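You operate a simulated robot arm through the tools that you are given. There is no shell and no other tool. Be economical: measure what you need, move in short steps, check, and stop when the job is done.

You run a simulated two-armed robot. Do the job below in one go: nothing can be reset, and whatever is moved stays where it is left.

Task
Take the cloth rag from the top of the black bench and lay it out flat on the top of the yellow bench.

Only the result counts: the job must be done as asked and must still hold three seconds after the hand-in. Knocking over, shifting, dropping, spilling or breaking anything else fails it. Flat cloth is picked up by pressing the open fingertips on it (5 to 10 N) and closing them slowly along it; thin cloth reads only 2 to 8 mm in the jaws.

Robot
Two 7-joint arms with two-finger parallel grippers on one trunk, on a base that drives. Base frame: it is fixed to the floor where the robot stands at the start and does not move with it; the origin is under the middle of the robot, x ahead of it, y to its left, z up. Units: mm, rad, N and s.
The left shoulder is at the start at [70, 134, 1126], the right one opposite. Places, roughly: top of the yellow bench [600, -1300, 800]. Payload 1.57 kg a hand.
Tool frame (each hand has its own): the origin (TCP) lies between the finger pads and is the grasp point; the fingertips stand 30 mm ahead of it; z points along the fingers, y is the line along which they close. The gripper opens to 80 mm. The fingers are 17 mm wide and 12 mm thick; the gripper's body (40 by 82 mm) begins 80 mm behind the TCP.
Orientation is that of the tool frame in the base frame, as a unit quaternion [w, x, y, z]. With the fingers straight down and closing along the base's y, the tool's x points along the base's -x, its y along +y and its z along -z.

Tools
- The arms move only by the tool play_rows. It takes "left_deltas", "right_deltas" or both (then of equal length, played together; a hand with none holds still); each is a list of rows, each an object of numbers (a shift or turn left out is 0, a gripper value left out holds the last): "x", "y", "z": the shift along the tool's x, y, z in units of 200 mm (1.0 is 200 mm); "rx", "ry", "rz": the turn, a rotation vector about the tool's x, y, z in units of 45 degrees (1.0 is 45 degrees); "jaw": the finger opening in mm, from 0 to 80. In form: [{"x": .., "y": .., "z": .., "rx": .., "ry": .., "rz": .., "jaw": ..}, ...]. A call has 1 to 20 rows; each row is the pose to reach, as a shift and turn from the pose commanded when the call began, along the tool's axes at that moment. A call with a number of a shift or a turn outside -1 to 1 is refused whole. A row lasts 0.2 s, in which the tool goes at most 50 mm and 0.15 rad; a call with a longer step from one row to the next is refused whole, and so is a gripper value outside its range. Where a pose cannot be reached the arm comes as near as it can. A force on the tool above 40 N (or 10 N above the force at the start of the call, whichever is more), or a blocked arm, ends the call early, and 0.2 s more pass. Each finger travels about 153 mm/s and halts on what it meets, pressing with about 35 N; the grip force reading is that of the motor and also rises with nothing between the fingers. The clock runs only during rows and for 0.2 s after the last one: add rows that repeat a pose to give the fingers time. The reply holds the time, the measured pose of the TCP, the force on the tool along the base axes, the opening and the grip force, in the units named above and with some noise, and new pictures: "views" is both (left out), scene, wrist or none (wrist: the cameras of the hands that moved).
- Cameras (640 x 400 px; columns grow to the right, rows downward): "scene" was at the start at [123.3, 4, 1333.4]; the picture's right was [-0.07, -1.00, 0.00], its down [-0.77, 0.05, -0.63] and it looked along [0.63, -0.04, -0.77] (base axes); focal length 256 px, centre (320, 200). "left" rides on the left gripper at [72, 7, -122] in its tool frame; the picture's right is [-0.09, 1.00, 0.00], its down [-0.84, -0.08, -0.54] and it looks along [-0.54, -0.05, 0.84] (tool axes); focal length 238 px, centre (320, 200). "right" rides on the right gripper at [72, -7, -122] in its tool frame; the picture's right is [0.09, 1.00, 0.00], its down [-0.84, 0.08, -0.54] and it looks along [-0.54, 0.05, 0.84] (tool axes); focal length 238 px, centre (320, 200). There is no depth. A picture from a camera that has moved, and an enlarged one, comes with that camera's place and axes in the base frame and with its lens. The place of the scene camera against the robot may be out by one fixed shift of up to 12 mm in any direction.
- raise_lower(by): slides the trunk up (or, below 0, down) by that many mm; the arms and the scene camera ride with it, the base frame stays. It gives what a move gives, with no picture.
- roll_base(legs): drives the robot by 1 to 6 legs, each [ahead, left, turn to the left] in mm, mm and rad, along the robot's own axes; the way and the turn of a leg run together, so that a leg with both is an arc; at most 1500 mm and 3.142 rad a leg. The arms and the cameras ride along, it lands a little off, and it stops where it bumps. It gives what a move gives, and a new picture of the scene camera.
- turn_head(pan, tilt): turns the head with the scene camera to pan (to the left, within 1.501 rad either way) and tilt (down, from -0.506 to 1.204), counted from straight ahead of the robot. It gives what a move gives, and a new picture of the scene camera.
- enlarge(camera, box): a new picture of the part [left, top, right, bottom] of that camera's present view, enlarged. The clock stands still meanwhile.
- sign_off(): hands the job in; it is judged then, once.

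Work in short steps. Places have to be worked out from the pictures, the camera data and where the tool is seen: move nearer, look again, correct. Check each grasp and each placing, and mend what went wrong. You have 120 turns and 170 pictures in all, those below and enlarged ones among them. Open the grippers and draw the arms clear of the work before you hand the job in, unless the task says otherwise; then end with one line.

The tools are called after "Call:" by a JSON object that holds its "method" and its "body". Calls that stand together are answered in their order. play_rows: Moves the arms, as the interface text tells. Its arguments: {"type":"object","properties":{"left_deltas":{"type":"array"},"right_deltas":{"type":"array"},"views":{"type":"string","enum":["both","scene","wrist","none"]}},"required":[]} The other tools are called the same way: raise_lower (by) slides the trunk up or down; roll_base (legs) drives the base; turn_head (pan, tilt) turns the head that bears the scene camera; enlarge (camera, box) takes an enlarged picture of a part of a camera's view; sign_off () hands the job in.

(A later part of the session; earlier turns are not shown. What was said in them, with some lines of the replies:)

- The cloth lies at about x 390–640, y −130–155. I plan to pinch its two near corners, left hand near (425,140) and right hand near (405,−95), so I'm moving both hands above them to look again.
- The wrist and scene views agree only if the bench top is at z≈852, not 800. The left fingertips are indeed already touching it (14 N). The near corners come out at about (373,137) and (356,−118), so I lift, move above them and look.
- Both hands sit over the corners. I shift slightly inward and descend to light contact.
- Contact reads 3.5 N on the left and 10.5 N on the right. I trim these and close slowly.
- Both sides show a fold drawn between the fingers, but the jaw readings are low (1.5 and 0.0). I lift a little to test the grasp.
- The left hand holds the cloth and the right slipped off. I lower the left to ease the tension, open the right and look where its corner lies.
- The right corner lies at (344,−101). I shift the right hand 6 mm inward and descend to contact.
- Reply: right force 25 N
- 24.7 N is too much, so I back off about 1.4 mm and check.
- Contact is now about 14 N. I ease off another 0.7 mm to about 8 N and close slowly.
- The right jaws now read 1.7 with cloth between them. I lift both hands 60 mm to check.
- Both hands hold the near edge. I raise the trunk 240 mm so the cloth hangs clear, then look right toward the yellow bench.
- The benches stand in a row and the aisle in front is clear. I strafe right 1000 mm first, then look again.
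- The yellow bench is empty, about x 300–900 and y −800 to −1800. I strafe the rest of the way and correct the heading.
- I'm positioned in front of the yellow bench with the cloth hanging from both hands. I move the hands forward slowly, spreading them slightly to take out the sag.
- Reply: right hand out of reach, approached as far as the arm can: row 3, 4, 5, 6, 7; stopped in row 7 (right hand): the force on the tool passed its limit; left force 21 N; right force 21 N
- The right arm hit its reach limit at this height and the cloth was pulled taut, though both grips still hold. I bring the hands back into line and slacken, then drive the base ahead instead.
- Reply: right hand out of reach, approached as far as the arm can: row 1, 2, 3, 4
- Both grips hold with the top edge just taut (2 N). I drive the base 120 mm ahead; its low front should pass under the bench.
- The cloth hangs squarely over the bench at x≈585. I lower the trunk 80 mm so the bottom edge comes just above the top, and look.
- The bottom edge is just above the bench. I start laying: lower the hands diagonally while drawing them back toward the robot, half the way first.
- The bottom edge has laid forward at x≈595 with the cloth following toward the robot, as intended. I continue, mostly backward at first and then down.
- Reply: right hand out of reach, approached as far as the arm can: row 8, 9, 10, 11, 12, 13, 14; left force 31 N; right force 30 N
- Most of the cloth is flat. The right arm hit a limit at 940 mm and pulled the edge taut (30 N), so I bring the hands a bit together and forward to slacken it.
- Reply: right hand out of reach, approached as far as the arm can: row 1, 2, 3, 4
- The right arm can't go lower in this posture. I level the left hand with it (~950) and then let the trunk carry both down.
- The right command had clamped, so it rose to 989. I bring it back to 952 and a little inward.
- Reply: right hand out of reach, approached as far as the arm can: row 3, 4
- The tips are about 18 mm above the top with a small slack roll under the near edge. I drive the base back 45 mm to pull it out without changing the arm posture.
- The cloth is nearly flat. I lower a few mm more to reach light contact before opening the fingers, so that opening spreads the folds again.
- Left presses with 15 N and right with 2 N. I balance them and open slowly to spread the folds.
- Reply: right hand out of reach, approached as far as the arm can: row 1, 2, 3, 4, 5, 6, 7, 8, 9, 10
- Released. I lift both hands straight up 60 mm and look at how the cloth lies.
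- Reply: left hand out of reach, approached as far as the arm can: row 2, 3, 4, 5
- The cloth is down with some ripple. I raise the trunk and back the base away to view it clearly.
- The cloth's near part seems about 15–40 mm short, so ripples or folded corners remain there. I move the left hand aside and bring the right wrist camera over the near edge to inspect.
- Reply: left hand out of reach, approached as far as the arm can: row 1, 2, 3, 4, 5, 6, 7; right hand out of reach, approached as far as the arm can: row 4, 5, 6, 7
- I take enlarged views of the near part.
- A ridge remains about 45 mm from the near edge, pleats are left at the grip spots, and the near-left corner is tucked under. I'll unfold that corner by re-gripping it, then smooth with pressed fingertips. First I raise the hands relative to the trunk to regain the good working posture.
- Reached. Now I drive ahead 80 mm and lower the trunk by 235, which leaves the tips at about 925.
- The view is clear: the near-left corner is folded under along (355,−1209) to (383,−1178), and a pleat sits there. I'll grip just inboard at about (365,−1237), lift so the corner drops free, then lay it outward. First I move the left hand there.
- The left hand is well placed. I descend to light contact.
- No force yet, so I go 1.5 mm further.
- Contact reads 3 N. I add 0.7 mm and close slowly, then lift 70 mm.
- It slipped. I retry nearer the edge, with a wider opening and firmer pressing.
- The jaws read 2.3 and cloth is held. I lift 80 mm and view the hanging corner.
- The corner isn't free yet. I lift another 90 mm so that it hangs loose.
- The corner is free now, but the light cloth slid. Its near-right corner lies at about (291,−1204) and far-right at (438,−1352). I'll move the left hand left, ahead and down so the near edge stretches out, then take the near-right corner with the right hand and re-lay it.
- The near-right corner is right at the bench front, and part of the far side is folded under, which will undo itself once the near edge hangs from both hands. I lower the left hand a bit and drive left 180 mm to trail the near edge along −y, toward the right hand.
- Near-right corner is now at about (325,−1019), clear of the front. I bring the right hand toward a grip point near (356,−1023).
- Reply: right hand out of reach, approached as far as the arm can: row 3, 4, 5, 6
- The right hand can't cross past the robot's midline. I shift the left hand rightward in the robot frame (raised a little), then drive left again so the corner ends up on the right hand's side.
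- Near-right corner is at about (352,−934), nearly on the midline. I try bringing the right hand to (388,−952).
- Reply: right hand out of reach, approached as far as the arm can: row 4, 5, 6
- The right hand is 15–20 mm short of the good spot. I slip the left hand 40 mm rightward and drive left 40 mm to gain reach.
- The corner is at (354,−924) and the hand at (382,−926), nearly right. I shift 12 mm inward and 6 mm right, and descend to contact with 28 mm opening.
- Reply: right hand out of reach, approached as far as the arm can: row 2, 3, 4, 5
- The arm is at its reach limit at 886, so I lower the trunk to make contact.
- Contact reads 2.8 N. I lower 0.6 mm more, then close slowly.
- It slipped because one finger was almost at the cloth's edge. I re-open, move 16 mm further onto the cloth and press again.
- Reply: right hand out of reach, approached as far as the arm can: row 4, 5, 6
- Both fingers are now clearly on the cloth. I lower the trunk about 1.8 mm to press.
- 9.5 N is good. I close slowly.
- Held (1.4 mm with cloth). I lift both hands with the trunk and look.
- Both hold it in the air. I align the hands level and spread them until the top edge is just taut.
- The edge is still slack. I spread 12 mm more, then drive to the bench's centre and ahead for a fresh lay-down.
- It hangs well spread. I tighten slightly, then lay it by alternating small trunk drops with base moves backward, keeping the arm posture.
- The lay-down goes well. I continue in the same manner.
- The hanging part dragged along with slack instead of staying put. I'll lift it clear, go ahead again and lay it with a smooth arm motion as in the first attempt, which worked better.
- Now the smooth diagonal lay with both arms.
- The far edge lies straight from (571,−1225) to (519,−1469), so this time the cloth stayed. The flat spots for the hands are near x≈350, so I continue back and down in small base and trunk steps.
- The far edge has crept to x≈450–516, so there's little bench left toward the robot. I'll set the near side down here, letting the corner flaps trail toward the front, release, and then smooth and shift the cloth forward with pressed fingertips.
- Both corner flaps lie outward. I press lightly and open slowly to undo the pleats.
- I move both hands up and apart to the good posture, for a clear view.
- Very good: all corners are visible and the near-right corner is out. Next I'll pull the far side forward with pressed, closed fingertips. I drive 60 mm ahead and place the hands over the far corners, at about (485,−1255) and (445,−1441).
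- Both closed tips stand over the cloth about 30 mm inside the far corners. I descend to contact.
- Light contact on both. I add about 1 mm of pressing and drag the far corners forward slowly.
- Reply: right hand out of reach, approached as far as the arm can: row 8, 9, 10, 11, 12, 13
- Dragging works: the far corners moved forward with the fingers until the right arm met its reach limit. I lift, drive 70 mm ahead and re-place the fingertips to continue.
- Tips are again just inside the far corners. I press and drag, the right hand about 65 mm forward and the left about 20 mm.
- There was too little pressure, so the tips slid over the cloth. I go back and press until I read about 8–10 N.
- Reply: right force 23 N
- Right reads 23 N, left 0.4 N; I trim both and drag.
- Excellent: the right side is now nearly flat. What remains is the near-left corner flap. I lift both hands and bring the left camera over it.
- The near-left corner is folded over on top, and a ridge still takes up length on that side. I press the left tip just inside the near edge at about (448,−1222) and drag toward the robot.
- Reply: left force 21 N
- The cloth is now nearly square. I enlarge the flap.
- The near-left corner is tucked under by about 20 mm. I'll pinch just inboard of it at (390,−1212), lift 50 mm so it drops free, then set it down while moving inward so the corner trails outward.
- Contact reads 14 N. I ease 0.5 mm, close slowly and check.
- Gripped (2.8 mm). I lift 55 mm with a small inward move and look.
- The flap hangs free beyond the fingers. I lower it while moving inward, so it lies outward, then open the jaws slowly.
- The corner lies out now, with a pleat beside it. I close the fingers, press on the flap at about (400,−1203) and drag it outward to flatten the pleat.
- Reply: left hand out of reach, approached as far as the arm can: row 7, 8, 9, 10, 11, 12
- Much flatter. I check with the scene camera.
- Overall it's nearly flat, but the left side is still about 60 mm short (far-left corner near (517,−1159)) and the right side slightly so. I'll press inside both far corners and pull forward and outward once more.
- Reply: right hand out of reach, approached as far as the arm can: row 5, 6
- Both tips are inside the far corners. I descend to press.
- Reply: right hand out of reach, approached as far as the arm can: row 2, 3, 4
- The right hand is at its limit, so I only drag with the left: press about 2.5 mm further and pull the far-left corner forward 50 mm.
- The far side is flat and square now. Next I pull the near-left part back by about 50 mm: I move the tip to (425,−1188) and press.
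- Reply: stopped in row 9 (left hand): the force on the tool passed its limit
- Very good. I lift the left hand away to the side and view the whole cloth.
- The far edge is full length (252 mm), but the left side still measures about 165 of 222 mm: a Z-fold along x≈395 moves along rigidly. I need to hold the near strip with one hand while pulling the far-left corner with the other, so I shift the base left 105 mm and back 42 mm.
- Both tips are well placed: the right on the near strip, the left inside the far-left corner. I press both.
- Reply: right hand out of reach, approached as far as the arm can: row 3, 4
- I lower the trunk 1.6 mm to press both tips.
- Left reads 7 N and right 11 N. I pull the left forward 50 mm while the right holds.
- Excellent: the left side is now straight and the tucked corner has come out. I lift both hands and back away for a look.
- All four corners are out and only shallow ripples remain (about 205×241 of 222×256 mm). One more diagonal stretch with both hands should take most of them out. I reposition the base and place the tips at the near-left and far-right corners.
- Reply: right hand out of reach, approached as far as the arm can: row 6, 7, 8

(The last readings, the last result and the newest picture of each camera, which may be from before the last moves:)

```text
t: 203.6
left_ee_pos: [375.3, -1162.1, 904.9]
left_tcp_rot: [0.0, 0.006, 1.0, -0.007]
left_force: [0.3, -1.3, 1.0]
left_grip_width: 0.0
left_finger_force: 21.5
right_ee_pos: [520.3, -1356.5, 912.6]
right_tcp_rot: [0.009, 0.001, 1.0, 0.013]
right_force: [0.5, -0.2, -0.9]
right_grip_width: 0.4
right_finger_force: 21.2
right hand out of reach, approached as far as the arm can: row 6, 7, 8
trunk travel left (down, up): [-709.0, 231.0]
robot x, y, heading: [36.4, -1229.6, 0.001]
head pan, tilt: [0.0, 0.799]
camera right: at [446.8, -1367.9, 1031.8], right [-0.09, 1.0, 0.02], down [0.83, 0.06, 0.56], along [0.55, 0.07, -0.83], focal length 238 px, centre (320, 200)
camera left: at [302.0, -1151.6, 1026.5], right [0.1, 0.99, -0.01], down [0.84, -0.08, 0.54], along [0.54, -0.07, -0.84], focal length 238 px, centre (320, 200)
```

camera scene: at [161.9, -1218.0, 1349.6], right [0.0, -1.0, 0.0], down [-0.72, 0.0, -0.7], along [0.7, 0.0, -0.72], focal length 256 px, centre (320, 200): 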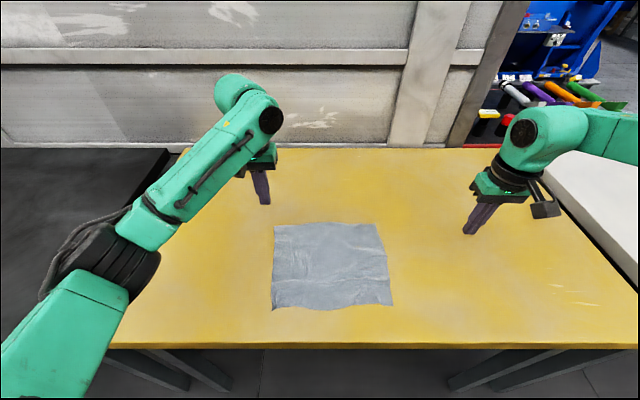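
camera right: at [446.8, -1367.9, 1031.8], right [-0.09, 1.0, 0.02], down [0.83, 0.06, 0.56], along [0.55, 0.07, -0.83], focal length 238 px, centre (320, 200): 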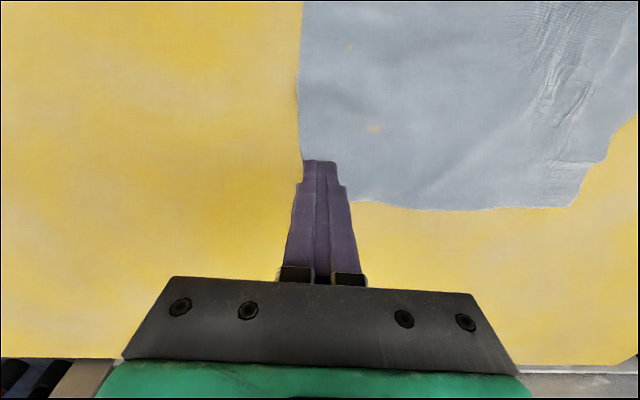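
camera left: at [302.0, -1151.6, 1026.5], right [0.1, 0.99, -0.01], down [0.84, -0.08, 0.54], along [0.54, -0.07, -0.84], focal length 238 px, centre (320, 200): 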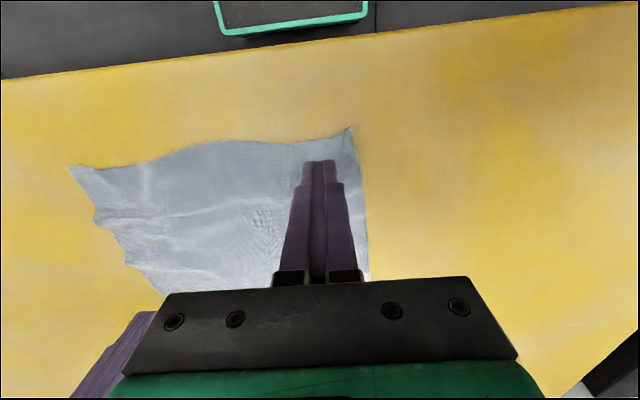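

The right hand is near its forward limit, so I drive 30 mm ahead, re-place both tips and make contact.

Call:
{"method": "roll_base", "body": {"legs": [[30, 0, 0]]}}

Call:
{"method": "play_rows", "body": {"left_deltas": [{"x": 0.1}, {"x": 0.15, "z": 0.05}, {"x": 0.15, "z": 0.1}, {"x": 0.15, "z": 0.122}, {"x": 0.15, "z": 0.122}], "right_deltas": [{"x": 0.1, "y": 0.02}, {"x": 0.2, "y": 0.04, "z": 0.05}, {"x": 0.22, "y": 0.04, "z": 0.12}, {"x": 0.22, "y": 0.04, "z": 0.158}, {"x": 0.22, "y": 0.04, "z": 0.158}], "views": "none"}}

```text
t: 204.4
left_ee_pos: [399.9, -1160.5, 906.4]
left_tcp_rot: [0.002, 0.006, 1.0, -0.008]
left_force: [-0.3, 0.0, -0.3]
left_grip_width: 0.0
left_finger_force: 21.5
right_ee_pos: [545.7, -1356.6, 913.9]
right_tcp_rot: [0.011, 0.001, 1.0, 0.012]
right_force: [-0.8, -0.8, 0.7]
right_grip_width: 0.2
right_finger_force: 21.3
trunk travel left (down, up): [-709.0, 231.0]
robot x, y, heading: [61.2, -1230.8, -0.004]
head pan, tilt: [0.0, 0.799]
camera scene: at [187.4, -1220.3, 1350.0], right [0.0, -1.0, 0.0], down [-0.71, 0.0, -0.7], along [0.7, 0.0, -0.71], focal length 256 px, centre (320, 200)
```

scene: 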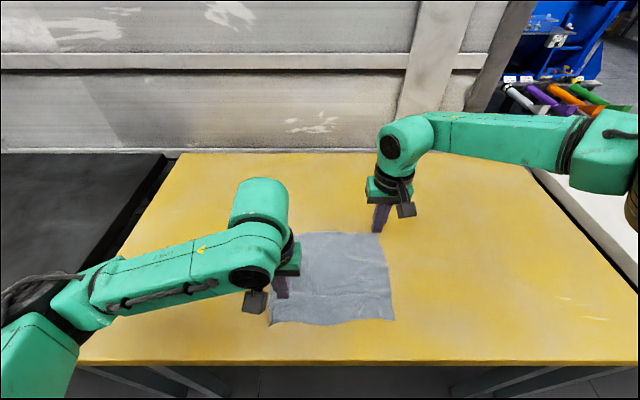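

```text
t: 205.7
left_ee_pos: [371.0, -1159.3, 882.2]
left_tcp_rot: [0.001, 0.006, 1.0, -0.008]
left_force: [0.0, 0.1, 0.2]
left_grip_width: 0.2
left_finger_force: 21.1
right_ee_pos: [506.3, -1346.9, 879.4]
right_tcp_rot: [0.009, 0.0, 1.0, 0.013]
right_force: [-1.1, -1.0, 6.7]
right_grip_width: 0.0
right_finger_force: 21.3
trunk travel left (down, up): [-709.0, 231.0]
robot x, y, heading: [62.4, -1230.0, -0.0]
head pan, tilt: [0.0, 0.799]
```

Right reads 7 N. I press the left 1.8 mm more and stretch along the diagonal.

Call:
{"method": "play_rows", "body": {"left_deltas": [{"z": 0.006}, {"z": 0.01}, {"z": 0.01}, {"x": 0.01, "y": 0.01, "z": 0.01}, {"x": 0.02, "y": 0.02, "z": 0.01}, {"x": 0.03, "y": 0.03, "z": 0.01}, {"x": 0.04, "y": 0.04, "z": 0.01}, {"x": 0.05, "y": 0.05, "z": 0.01}, {"x": 0.06, "y": 0.06, "z": 0.01}, {"x": 0.06, "y": 0.06, "z": 0.01}], "right_deltas": [{"z": 0.001}, {"z": 0.002}, {"z": 0.002}, {"x": -0.025, "y": -0.012, "z": 0.002}, {"x": -0.05, "y": -0.024, "z": 0.002}, {"x": -0.075, "y": -0.036, "z": 0.002}, {"x": -0.1, "y": -0.048, "z": 0.002}, {"x": -0.12, "y": -0.06, "z": 0.002}, {"x": -0.14, "y": -0.07, "z": 0.002}, {"x": -0.14, "y": -0.07, "z": 0.002}], "views": "none"}}

Call:
{"method": "enlarge", "body": {"camera": "scene", "box": [234, 210, 426, 330]}}

```text
t: 207.8
left_ee_pos: [365.3, -1158.9, 881.7]
left_tcp_rot: [0.003, 0.007, 1.0, -0.007]
left_force: [2.2, -1.4, 19.4]
left_grip_width: 0.0
left_finger_force: 21.6
left hand out of reach, approached as far as the arm can: row 6, 7, 8, 9, 10
right_ee_pos: [532.2, -1363.0, 881.6]
right_tcp_rot: [0.009, 0.001, 1.0, 0.013]
right_force: [-1.8, 1.9, 6.0]
right_grip_width: 0.4
right_finger_force: 21.5
trunk travel left (down, up): [-709.0, 231.0]
robot x, y, heading: [68.7, -1229.2, 0.0]
head pan, tilt: [0.0, 0.799]
```

```text
3.33 times, centred on (330, 270) of scene
camera zoom: at [189.0, -1220.8, 1349.9], right [0.0, -1.0, 0.0], down [-0.72, 0.0, -0.7], along [0.7, 0.0, -0.72], focal length 852 px, centre (287, -33)
```

zoom: 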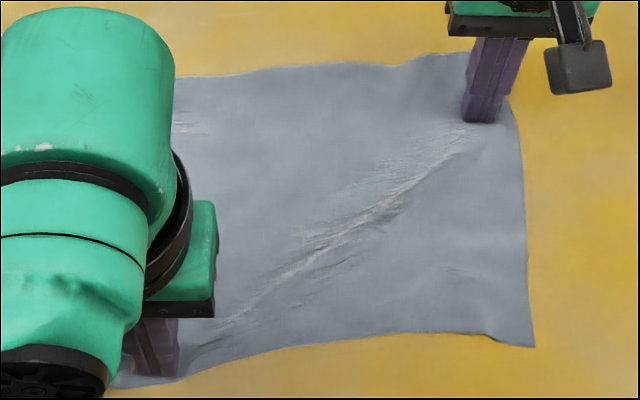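

The diagonal is fully taut. I lift both hands straight up, open them aside, and look at the relaxed cloth.

Call:
{"method": "play_rows", "body": {"left_deltas": [{"z": -0.08}, {"z": -0.2}, {"z": -0.35}, {"x": -0.15, "z": -0.38}, {"x": -0.35, "y": 0.1, "z": -0.38}, {"x": -0.5, "y": 0.25, "z": -0.38}, {"x": -0.6, "y": 0.45, "z": -0.38}, {"x": -0.6, "y": 0.6, "z": -0.38}], "right_deltas": [{"z": -0.08}, {"z": -0.2}, {"z": -0.35}, {"z": -0.35, "y": -0.1}, {"z": -0.35, "y": -0.25}, {"z": -0.35, "y": -0.4}, {"z": -0.35, "y": -0.55}, {"z": -0.35, "y": -0.65}], "views": "none"}}

Call:
{"method": "enlarge", "body": {"camera": "scene", "box": [234, 210, 426, 330]}}

```text
t: 209.7
left_ee_pos: [490.8, -1037.6, 950.3]
left_tcp_rot: [0.001, 0.007, 1.0, -0.008]
left_force: [0.1, 0.3, -0.2]
left_grip_width: 0.0
left_finger_force: 21.2
left hand out of reach, approached as far as the arm can: row 1, 2, 3
right_ee_pos: [530.4, -1497.2, 947.1]
right_tcp_rot: [0.009, 0.0, 1.0, 0.012]
right_force: [0.2, -1.3, -0.2]
right_grip_width: 0.0
right_finger_force: 21.0
trunk travel left (down, up): [-709.0, 231.0]
robot x, y, heading: [63.2, -1230.5, -0.0]
head pan, tilt: [0.0, 0.799]
```

```text
3.33 times, centred on (330, 270) of scene
camera zoom: at [191.1, -1219.7, 1349.6], right [0.0, -1.0, 0.0], down [-0.72, 0.0, -0.7], along [0.7, 0.0, -0.72], focal length 852 px, centre (287, -33)
```

zoom: 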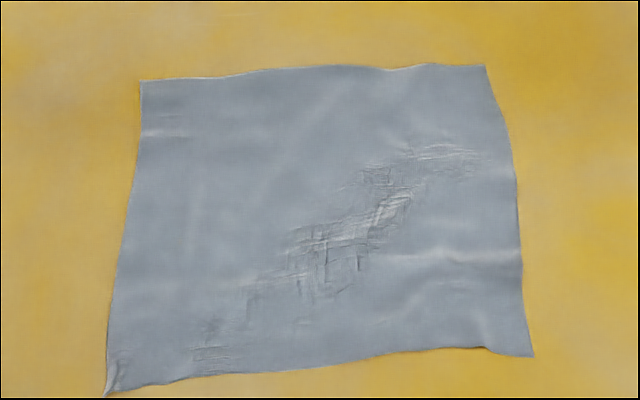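

The cloth lies flat, about 210×243 mm of roughly 222×256, with all corners out. I open the grippers, raise the trunk and back away.

Call:
{"method": "play_rows", "body": {"left_deltas": [{"z": -0.1, "jaw": 60}, {"z": -0.15, "jaw": 80}, {"z": -0.15, "jaw": 80}], "right_deltas": [{"z": -0.1, "jaw": 60}, {"z": -0.15, "jaw": 80}, {"z": -0.15, "jaw": 80}], "views": "none"}}

Call:
{"method": "raise_lower", "body": {"by": 150}}

Call:
{"method": "roll_base", "body": {"legs": [[-250, 0, 0]]}}

Call:
{"method": "enlarge", "body": {"camera": "scene", "box": [240, 180, 432, 300]}}

```text
t: 210.4
left_ee_pos: [491.5, -1039.0, 979.6]
left_tcp_rot: [0.0, 0.006, 1.0, -0.007]
left_force: [0.1, 0.3, 0.9]
left_grip_width: 80.0
left_finger_force: 0.1
right_ee_pos: [532.3, -1496.6, 975.4]
right_tcp_rot: [0.009, 0.001, 1.0, 0.014]
right_force: [0.7, 0.5, -0.2]
right_grip_width: 80.2
right_finger_force: 0.0
trunk travel left (down, up): [-709.0, 231.0]
robot x, y, heading: [68.4, -1231.0, 0.001]
head pan, tilt: [0.0, 0.799]
```

```text
t: 212.2
left_ee_pos: [491.8, -1038.0, 1129.9]
left_tcp_rot: [0.001, 0.007, 1.0, -0.008]
left_force: [0.2, 0.5, -0.4]
left_grip_width: 80.2
left_finger_force: 0.0
right_ee_pos: [530.6, -1496.5, 1124.8]
right_tcp_rot: [0.009, 0.0, 1.0, 0.013]
right_force: [0.0, -0.7, 0.7]
right_grip_width: 80.0
right_finger_force: 0.0
trunk travel left (down, up): [-859.0, 81.0]
robot x, y, heading: [59.8, -1225.5, 0.005]
head pan, tilt: [0.0, 0.799]
```

```text
t: 214.1
left_ee_pos: [235.0, -1038.2, 1130.6]
left_tcp_rot: [-0.001, 0.005, 1.0, -0.008]
left_force: [0.2, 0.0, 0.0]
left_grip_width: 79.8
left_finger_force: 0.0
right_ee_pos: [276.9, -1497.1, 1124.2]
right_tcp_rot: [0.008, 0.001, 1.0, 0.012]
right_force: [0.3, -0.4, -0.7]
right_grip_width: 80.0
right_finger_force: 0.0
trunk travel left (down, up): [-859.0, 81.0]
robot x, y, heading: [-192.1, -1229.3, 0.005]
head pan, tilt: [0.0, 0.799]
camera scene: at [-62.8, -1220.6, 1499.2], right [0.0, -1.0, 0.0], down [-0.72, 0.0, -0.7], along [0.7, 0.0, -0.72], focal length 256 px, centre (320, 200)
```

scene: 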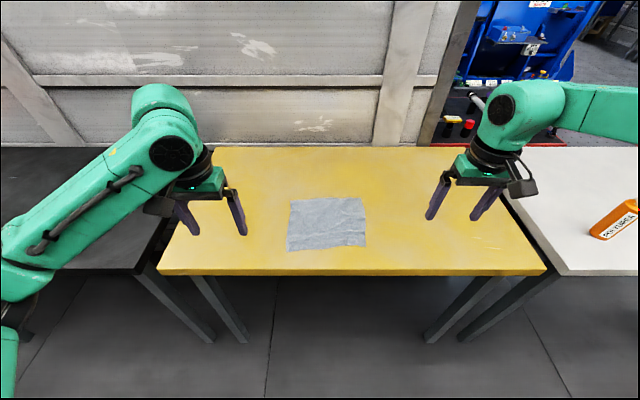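

```text
3.33 times, centred on (336, 240) of scene
camera zoom: at [-62.8, -1220.6, 1499.2], right [0.0, -1.0, 0.0], down [-0.72, 0.0, -0.7], along [0.7, 0.0, -0.72], focal length 852 px, centre (267, 67)
```

zoom: 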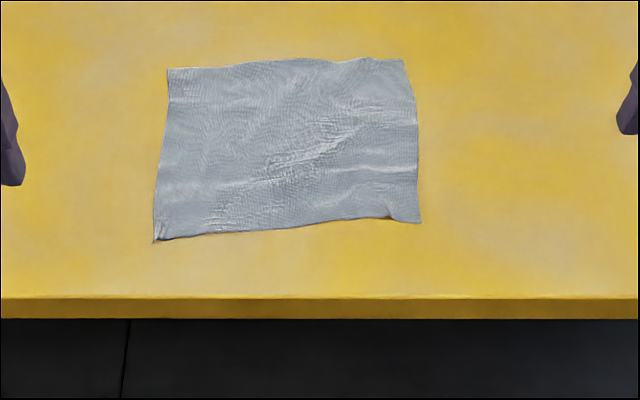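

The cloth lies spread flat on the yellow bench, the grippers are open and the arms are clear. I hand the job in.

Call:
{"method": "sign_off", "body": {}}

```text
The job is handed in.
```

The cloth rag is laid out on top of the yellow bench with all four corners out. It measures roughly 210 × 243 mm of its estimated 222 × 256 mm, because some shallow ripples remain. The grippers are open, the arms are clear, and I saw nothing else knocked or moved.
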